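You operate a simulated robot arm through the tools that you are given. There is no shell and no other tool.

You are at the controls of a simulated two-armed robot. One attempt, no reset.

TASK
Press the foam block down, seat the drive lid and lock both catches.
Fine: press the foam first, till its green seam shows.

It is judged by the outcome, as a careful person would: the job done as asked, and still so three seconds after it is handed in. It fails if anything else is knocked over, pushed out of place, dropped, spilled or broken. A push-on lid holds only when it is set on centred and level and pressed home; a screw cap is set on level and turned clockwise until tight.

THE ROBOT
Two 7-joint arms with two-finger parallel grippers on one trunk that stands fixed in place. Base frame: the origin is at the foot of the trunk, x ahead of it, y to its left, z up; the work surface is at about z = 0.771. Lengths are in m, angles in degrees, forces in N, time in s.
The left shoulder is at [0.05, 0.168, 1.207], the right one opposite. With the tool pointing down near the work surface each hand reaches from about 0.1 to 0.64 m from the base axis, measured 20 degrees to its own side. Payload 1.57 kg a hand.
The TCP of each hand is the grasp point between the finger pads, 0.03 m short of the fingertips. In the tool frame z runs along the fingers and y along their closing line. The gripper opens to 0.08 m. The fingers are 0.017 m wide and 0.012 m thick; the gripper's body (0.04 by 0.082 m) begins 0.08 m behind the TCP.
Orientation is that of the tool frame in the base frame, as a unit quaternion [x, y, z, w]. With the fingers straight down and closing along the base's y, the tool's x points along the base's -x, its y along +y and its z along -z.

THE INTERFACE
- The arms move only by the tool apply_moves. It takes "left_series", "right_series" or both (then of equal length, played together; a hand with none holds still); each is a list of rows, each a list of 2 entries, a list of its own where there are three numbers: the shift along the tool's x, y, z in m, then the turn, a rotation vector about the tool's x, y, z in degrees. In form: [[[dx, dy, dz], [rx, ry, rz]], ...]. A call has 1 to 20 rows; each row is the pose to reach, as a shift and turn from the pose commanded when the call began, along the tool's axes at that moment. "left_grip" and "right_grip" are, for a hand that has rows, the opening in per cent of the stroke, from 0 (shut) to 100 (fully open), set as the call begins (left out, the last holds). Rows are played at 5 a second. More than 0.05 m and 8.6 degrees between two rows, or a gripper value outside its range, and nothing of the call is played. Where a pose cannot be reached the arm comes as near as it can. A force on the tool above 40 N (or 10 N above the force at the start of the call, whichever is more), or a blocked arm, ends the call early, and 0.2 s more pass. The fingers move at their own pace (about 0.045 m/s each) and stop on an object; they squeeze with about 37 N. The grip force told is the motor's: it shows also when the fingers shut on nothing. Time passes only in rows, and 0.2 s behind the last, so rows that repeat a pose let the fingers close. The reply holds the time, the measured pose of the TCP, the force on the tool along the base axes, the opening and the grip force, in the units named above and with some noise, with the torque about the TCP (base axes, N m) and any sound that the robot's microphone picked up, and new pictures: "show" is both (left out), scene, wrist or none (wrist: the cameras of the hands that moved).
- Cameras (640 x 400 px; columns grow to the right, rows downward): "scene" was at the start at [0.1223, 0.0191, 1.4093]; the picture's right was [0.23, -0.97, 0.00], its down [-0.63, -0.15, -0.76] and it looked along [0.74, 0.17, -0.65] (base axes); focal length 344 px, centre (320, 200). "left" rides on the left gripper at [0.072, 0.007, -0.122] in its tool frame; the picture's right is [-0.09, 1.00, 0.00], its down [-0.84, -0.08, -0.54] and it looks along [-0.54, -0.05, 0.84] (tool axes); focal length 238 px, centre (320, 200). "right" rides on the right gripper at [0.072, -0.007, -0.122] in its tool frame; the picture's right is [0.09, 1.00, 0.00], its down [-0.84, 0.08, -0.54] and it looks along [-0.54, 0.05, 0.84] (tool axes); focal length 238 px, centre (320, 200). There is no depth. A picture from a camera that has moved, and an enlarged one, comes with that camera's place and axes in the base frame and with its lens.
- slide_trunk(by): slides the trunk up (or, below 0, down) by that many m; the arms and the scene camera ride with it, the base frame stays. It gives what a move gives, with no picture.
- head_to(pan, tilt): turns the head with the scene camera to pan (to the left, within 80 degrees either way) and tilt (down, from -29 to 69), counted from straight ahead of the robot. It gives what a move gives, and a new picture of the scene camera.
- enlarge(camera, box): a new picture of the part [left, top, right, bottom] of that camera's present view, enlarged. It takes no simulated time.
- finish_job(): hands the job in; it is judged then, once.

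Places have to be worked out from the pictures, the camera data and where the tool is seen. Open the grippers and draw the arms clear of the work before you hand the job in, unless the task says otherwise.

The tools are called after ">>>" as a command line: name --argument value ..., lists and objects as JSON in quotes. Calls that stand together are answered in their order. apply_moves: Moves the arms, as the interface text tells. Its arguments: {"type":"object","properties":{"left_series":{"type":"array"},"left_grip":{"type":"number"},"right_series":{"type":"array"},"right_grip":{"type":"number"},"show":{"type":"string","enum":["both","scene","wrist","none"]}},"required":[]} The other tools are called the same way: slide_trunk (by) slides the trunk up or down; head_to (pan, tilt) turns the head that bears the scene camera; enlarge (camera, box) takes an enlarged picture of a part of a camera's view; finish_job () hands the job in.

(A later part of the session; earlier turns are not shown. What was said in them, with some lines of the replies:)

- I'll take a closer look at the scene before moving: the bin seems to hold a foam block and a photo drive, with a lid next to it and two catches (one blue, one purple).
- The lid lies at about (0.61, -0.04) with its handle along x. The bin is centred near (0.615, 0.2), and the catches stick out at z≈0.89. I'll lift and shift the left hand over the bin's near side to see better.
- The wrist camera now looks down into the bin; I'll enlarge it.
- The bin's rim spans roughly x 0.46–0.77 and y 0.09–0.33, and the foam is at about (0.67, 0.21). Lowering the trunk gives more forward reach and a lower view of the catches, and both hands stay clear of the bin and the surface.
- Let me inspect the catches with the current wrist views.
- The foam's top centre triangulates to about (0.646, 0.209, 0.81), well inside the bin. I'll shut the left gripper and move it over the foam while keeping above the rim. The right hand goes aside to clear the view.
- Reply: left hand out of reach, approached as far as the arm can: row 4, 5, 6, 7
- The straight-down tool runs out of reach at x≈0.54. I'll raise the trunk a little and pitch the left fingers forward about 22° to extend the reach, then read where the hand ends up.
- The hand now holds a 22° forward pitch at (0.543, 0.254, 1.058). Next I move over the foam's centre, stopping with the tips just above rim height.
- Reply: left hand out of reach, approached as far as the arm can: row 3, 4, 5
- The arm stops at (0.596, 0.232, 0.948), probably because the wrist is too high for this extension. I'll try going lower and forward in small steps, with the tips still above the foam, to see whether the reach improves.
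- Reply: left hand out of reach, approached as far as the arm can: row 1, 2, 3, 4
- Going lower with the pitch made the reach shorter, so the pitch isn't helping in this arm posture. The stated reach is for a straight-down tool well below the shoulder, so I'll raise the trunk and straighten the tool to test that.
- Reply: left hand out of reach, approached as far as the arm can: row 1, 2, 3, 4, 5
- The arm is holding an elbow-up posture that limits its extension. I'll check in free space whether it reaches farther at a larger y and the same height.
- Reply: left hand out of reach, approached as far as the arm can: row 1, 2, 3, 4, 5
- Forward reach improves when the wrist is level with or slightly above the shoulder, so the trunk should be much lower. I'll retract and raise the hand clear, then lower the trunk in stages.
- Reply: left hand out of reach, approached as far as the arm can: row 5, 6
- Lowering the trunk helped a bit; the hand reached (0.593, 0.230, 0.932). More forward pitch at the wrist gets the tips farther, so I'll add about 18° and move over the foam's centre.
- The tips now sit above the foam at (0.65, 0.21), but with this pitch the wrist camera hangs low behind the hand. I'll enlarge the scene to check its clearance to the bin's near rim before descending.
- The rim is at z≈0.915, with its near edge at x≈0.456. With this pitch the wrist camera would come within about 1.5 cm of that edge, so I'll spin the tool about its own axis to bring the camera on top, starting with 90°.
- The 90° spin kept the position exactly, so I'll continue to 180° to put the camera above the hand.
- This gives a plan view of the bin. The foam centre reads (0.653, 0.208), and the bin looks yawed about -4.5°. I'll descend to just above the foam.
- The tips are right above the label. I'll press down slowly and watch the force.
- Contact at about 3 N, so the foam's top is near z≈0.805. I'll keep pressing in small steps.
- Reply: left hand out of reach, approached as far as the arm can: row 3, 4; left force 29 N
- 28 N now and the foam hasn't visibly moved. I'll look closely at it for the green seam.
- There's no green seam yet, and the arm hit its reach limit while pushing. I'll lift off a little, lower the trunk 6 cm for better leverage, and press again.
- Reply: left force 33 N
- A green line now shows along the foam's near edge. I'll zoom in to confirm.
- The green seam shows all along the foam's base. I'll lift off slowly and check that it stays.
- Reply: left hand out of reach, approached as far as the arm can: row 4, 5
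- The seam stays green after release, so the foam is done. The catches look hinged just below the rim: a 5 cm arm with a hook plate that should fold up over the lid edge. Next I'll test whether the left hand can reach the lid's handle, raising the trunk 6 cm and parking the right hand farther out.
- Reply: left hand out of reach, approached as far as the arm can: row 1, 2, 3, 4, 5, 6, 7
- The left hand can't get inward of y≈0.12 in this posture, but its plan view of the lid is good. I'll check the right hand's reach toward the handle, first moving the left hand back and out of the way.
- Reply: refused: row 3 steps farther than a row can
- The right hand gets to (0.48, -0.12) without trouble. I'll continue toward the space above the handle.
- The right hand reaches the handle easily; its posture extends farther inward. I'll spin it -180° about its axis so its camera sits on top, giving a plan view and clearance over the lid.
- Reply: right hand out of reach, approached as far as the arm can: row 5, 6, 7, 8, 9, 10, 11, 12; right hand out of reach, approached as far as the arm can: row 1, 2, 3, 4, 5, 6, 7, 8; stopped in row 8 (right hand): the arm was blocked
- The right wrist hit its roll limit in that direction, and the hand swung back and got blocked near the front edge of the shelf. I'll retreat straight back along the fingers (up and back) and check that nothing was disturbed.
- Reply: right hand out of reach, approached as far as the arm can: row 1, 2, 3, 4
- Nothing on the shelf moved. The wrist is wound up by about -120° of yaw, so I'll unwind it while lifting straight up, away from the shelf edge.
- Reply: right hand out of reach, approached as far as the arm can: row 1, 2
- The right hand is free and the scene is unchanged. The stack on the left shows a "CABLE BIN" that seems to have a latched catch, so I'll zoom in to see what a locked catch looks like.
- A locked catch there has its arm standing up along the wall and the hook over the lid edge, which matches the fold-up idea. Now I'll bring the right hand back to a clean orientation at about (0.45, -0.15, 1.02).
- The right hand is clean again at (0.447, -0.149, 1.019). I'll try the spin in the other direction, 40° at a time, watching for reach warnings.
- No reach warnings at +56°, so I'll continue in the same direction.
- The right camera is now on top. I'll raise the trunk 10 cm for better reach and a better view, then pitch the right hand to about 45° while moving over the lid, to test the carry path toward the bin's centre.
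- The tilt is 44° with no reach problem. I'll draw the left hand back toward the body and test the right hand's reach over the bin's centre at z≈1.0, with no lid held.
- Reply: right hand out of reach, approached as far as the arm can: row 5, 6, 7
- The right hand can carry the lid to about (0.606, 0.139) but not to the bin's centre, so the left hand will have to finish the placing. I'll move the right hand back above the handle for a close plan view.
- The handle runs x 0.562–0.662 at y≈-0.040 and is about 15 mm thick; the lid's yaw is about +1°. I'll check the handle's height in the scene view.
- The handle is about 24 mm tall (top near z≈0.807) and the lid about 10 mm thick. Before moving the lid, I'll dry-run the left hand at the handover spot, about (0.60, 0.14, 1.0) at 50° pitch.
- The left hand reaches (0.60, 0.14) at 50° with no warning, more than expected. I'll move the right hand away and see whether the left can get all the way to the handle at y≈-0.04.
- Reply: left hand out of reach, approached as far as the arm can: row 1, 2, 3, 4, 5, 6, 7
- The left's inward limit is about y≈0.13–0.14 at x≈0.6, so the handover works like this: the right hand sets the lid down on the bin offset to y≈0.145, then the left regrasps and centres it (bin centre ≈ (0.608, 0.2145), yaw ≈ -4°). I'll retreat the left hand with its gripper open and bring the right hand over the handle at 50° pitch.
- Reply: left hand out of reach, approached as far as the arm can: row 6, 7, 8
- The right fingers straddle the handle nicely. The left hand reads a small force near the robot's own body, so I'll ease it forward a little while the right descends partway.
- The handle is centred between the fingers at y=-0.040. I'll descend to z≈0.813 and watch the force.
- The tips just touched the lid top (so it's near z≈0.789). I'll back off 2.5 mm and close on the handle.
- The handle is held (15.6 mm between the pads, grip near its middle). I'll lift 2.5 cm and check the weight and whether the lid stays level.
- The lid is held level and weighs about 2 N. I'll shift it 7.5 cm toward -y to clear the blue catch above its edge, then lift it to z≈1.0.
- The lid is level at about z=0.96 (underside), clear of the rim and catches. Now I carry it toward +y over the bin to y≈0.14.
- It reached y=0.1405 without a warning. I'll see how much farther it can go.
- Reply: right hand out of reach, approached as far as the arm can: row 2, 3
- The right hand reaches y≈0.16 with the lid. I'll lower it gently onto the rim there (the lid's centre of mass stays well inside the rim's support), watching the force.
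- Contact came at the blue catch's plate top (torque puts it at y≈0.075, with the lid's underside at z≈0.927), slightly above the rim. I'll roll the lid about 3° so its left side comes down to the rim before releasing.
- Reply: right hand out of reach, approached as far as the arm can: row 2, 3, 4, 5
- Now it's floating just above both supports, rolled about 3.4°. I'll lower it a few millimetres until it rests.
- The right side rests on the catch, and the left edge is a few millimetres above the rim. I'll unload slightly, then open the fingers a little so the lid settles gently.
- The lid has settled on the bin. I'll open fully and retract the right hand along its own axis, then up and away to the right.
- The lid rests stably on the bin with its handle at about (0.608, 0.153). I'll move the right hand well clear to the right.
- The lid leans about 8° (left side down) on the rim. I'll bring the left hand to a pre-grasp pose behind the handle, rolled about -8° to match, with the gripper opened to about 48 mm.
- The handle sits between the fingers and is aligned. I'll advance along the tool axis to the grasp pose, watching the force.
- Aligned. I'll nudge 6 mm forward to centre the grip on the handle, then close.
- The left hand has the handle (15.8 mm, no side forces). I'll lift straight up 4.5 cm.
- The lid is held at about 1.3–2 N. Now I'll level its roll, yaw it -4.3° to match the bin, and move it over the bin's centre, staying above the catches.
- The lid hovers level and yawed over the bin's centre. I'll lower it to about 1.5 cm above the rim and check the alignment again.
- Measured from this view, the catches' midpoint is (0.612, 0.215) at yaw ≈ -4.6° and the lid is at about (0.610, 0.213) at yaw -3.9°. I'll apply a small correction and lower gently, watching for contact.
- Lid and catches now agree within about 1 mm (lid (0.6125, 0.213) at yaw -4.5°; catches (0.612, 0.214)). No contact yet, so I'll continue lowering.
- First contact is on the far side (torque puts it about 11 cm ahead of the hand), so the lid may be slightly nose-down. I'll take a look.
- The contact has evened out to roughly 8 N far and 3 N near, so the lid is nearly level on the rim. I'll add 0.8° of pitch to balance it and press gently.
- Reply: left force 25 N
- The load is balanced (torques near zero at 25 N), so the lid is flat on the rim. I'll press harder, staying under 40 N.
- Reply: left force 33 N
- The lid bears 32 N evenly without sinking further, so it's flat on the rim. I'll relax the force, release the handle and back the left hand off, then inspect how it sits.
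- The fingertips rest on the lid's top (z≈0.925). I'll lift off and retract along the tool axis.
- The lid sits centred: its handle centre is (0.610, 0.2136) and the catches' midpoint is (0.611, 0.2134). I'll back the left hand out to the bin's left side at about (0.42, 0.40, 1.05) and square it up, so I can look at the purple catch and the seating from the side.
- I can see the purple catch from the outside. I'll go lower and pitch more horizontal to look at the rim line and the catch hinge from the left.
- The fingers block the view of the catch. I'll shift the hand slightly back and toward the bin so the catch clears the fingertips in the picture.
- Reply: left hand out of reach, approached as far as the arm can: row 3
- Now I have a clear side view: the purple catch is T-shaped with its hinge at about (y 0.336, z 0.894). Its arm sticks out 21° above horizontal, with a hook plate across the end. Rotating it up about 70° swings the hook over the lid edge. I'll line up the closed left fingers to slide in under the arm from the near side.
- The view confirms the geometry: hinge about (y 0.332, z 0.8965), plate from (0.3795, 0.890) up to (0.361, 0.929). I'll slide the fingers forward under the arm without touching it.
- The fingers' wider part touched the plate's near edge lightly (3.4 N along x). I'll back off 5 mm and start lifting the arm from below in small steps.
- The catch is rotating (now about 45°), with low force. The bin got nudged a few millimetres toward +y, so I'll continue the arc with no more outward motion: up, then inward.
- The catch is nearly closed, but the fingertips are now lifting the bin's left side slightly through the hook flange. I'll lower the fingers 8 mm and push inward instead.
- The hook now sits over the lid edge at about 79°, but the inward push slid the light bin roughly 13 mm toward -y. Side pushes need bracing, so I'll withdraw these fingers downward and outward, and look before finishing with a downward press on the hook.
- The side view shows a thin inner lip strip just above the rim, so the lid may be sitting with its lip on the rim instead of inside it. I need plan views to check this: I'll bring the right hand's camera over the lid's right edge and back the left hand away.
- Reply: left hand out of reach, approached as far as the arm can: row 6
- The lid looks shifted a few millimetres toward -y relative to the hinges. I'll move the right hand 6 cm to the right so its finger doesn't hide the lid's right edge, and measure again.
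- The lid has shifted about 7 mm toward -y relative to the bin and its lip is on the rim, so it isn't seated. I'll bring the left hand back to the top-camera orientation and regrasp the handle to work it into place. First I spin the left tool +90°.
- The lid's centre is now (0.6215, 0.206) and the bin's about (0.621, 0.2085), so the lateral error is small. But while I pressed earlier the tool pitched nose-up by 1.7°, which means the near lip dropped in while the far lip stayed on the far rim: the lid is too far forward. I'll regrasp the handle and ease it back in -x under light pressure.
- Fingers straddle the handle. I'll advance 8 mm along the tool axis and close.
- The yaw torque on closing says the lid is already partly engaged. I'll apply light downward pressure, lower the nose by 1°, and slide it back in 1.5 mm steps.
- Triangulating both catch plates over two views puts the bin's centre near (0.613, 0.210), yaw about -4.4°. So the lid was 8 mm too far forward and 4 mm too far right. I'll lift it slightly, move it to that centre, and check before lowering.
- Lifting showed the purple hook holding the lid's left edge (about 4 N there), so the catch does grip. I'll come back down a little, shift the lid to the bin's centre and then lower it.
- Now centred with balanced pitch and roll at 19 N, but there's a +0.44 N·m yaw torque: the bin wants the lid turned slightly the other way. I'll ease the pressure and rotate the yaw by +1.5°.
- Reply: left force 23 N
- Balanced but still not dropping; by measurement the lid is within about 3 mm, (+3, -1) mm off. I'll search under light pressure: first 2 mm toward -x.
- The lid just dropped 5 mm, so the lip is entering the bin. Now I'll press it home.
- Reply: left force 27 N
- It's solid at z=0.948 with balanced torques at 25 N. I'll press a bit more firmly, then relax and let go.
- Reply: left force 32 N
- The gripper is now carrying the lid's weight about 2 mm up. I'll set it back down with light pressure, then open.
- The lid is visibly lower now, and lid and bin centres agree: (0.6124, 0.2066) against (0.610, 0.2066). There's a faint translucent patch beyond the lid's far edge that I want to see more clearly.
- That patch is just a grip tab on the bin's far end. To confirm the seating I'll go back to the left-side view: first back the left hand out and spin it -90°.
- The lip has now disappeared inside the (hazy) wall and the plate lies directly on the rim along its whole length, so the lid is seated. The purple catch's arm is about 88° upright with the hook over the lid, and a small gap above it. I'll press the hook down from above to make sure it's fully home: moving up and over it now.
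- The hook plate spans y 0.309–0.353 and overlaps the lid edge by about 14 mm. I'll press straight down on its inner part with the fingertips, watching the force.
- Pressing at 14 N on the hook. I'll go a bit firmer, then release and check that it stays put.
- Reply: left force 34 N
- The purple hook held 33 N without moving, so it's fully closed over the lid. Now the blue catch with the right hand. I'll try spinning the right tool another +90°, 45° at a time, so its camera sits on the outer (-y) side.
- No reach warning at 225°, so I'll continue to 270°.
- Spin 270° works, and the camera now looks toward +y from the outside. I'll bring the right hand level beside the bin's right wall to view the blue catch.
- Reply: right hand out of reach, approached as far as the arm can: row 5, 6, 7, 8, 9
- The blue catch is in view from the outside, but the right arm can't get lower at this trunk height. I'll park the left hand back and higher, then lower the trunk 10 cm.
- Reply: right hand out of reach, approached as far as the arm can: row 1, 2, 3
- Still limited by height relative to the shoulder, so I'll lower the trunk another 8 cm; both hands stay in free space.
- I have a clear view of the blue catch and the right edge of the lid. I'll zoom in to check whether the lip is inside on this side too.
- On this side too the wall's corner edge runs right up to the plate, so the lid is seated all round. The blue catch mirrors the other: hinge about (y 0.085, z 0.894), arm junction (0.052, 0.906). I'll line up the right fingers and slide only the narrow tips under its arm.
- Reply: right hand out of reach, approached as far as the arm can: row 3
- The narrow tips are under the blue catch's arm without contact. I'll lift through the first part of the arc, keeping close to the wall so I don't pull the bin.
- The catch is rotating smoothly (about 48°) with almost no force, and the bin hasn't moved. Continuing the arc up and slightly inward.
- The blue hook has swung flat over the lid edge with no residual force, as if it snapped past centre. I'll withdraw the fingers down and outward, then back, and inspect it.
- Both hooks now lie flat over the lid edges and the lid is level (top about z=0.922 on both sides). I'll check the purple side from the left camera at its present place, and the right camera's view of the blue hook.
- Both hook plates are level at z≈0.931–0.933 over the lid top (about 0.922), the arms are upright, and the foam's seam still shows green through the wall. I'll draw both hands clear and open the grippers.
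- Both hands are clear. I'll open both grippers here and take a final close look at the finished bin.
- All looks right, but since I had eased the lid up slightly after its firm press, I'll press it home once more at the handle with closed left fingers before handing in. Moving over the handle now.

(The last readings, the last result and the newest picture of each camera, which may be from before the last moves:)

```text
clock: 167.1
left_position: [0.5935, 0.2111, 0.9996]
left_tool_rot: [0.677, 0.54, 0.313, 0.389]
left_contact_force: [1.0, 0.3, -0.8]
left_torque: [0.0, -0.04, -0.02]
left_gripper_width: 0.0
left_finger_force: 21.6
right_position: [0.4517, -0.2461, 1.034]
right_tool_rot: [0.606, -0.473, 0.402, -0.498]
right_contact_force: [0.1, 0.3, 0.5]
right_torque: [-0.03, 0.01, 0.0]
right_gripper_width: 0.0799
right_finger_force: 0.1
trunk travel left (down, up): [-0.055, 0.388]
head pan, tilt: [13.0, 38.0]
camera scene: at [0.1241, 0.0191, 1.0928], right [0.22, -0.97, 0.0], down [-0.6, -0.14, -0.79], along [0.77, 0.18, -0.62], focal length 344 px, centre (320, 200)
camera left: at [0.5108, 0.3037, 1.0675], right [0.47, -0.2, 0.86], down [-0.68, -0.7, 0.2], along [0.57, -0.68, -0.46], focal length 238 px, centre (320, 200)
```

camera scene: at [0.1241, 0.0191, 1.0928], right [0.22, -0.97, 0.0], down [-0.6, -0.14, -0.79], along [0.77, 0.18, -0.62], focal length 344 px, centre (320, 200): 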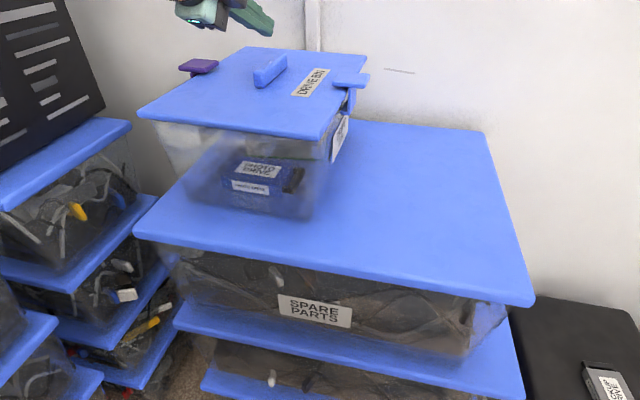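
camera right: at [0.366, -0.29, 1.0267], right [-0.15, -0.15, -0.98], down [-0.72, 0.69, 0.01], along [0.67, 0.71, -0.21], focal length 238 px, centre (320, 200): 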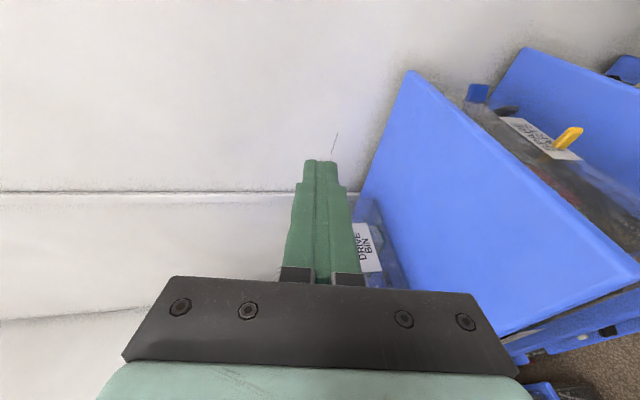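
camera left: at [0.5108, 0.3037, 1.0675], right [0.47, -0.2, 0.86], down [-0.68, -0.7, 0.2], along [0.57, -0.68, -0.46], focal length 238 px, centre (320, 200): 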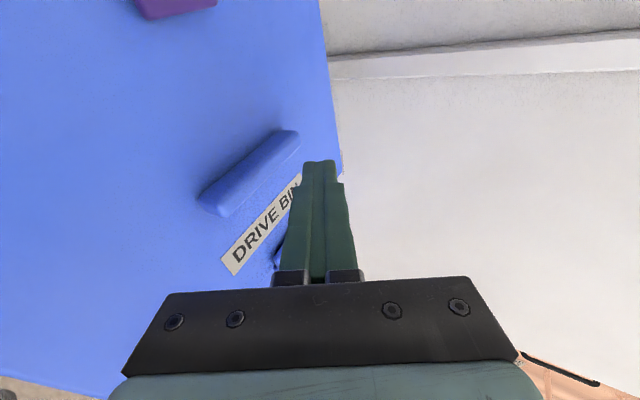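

The handle's top centre is at about (0.61, 0.2125). I'll lower onto it and press down progressively, staying under the 40 N limit.

>>> apply_moves --left_series '[[[0.0024, -0.0106, 0.0037], [0, 0, 0]], [[0.0048, -0.0212, 0.0074], [0, 0, 0]], [[0.0048, -0.0281, 0.0114], [0, 0, 0]], [[0.0048, -0.0316, 0.0134], [0, 0, 0]], [[0.0048, -0.0342, 0.0149], [0, 0, 0]], [[0.0048, -0.0342, 0.0149], [0, 0, 0]]]' --show "both"

```text
clock: 168.5
left_position: [0.5896, 0.2165, 0.9685]
left_tool_rot: [0.675, 0.539, 0.316, 0.392]
left_contact_force: [4.2, 1.7, 16.7]
left_torque: [-0.07, -0.4, 0.09]
left_gripper_width: 0.0001
left_finger_force: 21.4
right_position: [0.4516, -0.2471, 1.0345]
right_tool_rot: [0.605, -0.472, 0.403, -0.499]
right_contact_force: [-0.2, 0.3, 0.2]
right_torque: [0.0, -0.03, 0.02]
right_gripper_width: 0.08
right_finger_force: 0.0
trunk travel left (down, up): [-0.055, 0.388]
head pan, tilt: [13.0, 38.0]
camera scene: at [0.123, 0.0189, 1.0932], right [0.22, -0.97, 0.0], down [-0.6, -0.14, -0.79], along [0.77, 0.18, -0.61], focal length 344 px, centre (320, 200)
camera left: at [0.5064, 0.3098, 1.0348], right [0.46, -0.2, 0.87], down [-0.68, -0.7, 0.2], along [0.57, -0.68, -0.46], focal length 238 px, centre (320, 200)
```

scene: 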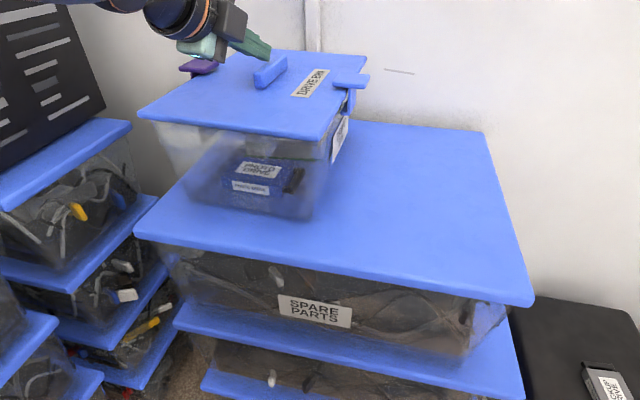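
left: 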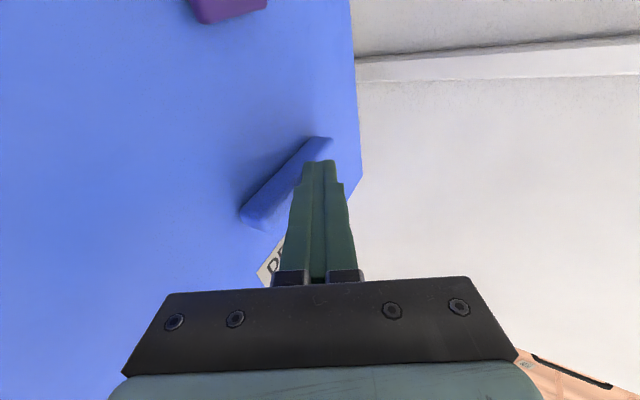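

Solid contact on the handle (17 N). Pressing a little further to about 32 N.

>>> apply_moves --left_series '[[[-0.0005, -0.0022, 0.0012], [0, 0, 0]], [[-0.001, -0.0044, 0.0025], [0, 0, 0]], [[-0.001, -0.0048, 0.0028], [0, 0, 0]], [[-0.001, -0.0048, 0.0028], [0, 0, 0]]]' --show "none"

>>> apply_moves --left_series '[[[0.0, 0.009, -0.005], [0, 0, 0]], [[0.0, 0.03, -0.02], [0, 0, 0]], [[0.0, 0.055, -0.045], [0, 0, 0]], [[0.02, 0.075, -0.08], [0, 0, 0]], [[0.055, 0.08, -0.11], [0, 0, 0]], [[0.095, 0.08, -0.135], [0, 0, 0]], [[0.135, 0.08, -0.155], [0, 0, 0]], [[0.165, 0.08, -0.185], [0, 0, 0]]]' --show "both"

>>> enlarge --camera "scene" --box '[120, 30, 400, 230]'

```text
clock: 169.5
left_position: [0.5893, 0.2165, 0.968]
left_tool_rot: [0.672, 0.538, 0.318, 0.396]
left_contact_force: [2.6, 4.2, 29.7]
left_torque: [-0.1, -0.67, 0.13]
left_gripper_width: 0.0001
left_finger_force: 21.4
right_position: [0.4495, -0.2466, 1.0346]
right_tool_rot: [0.605, -0.471, 0.403, -0.499]
right_contact_force: [-0.9, 0.6, 0.3]
right_torque: [0.0, -0.01, 0.02]
right_gripper_width: 0.0803
right_finger_force: 0.0
trunk travel left (down, up): [-0.055, 0.388]
head pan, tilt: [13.0, 38.0]
```

```text
clock: 171.3
left_position: [0.5097, 0.4047, 1.1215]
left_tool_rot: [0.678, 0.54, 0.313, 0.388]
left_contact_force: [0.5, 0.0, 0.0]
left_torque: [0.0, 0.0, 0.01]
left_gripper_width: 0.0
left_finger_force: 21.4
right_position: [0.4501, -0.2466, 1.0339]
right_tool_rot: [0.605, -0.473, 0.403, -0.499]
right_contact_force: [-0.3, -0.4, -1.0]
right_torque: [0.01, 0.01, 0.03]
right_gripper_width: 0.08
right_finger_force: 0.1
trunk travel left (down, up): [-0.055, 0.388]
head pan, tilt: [13.0, 38.0]
camera scene: at [0.124, 0.0191, 1.0928], right [0.22, -0.97, 0.0], down [-0.6, -0.14, -0.79], along [0.77, 0.18, -0.62], focal length 344 px, centre (320, 200)
camera left: at [0.4262, 0.4965, 1.189], right [0.47, -0.2, 0.86], down [-0.68, -0.7, 0.2], along [0.57, -0.68, -0.47], focal length 238 px, centre (320, 200)
```

scene: 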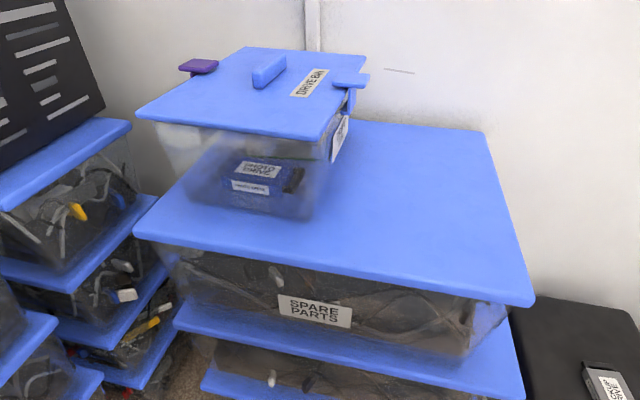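
left: 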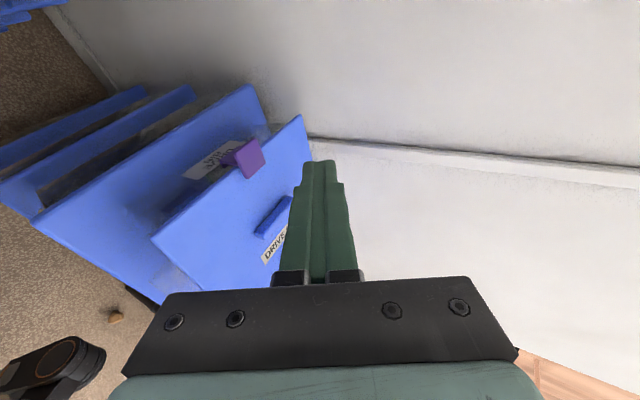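

```text
2.00 times, centred on (260, 130) of scene
camera zoom: at [0.124, 0.0191, 1.0928], right [0.22, -0.97, 0.0], down [-0.6, -0.14, -0.79], along [0.77, 0.18, -0.62], focal length 689 px, centre (440, 340)
```

zoom: 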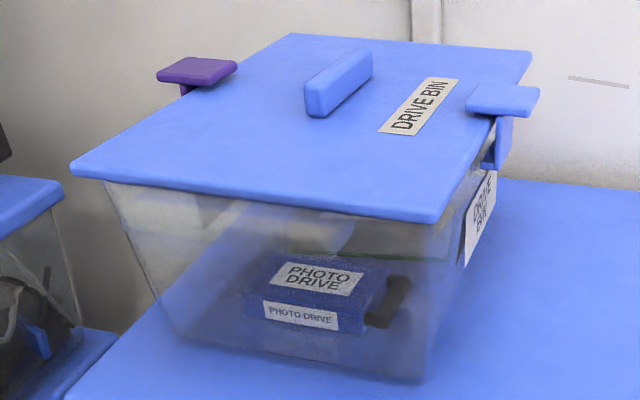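

The lid held 30 N without sinking, and both hooks are still in place. I'll open the left gripper, draw the hand back clear of the work, and take a last look.

>>> apply_moves --left_series '[[[-0.005, -0.015, -0.03], [0, 0, 0]], [[-0.008, -0.03, -0.06], [0, 0, 0]], [[-0.01, -0.045, -0.09], [0, 0, 0]], [[-0.01, -0.045, -0.1], [0, 0, 0]], [[-0.01, -0.045, -0.1], [0, 0, 0]], [[-0.01, -0.045, -0.1], [0, 0, 0]]]' --left_grip 100 --show "scene"

>>> enlarge --camera "scene" --box '[120, 30, 400, 230]'

```text
clock: 172.7
left_position: [0.4003, 0.4165, 1.131]
left_tool_rot: [0.677, 0.54, 0.312, 0.389]
left_contact_force: [0.1, 0.7, -0.1]
left_torque: [0.04, 0.03, -0.01]
left_gripper_width: 0.0799
left_finger_force: 0.0
right_position: [0.4515, -0.2462, 1.0337]
right_tool_rot: [0.605, -0.472, 0.403, -0.498]
right_contact_force: [0.0, 0.3, -0.2]
right_torque: [0.01, -0.02, 0.0]
right_gripper_width: 0.0801
right_finger_force: 0.0
trunk travel left (down, up): [-0.055, 0.388]
head pan, tilt: [13.0, 38.0]
camera scene: at [0.1239, 0.0191, 1.0928], right [0.23, -0.97, 0.0], down [-0.6, -0.14, -0.79], along [0.77, 0.18, -0.62], focal length 344 px, centre (320, 200)
```

scene: 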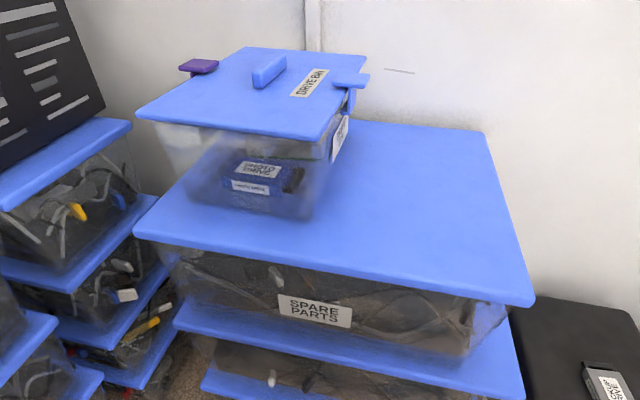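

```text
2.00 times, centred on (260, 130) of scene
camera zoom: at [0.1239, 0.0191, 1.0928], right [0.23, -0.97, 0.0], down [-0.6, -0.14, -0.79], along [0.77, 0.18, -0.62], focal length 689 px, centre (440, 340)
```

zoom: 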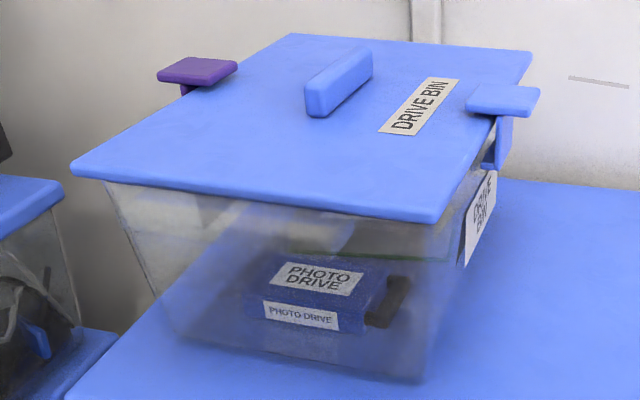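

The foam's green seam shows, the lid is flat and seated, both catches are folded over its edges, and both hands are clear with grippers open. I'm handing the job in.

>>> finish_job

```text
The job is handed in.
```

The foam block is pressed down, the drive lid is seated and both catches are closed over it. I've handed the job in, but no verdict came back.

- **Foam:** I pressed it at about 32 N until its green seam showed. The seam was still visible through the bin wall at the end.
- **Lid:** It first sat with its inner lip caught on the rim, so I regrasped it and slid it back until it dropped in. The lid looked level and flush, and it took a final 30 N press on the handle without sinking.
- **Catches:** Both hooks lie flat over the lid edges. The purple one held 33 N from above without moving. The blue one appeared to snap shut on its own; I didn't press-test it. I heard no click from either.
- **Bin position:** The bin is light, and it slid while I worked the purple catch. It now sits roughly 1 cm from where it started; I didn't push it back.
- **Right hand:** Early on it wound up at a joint limit and was blocked near the front edge of the shelf. Nothing on the shelf looked moved afterwards.

Both hands are drawn back with the grippers open.
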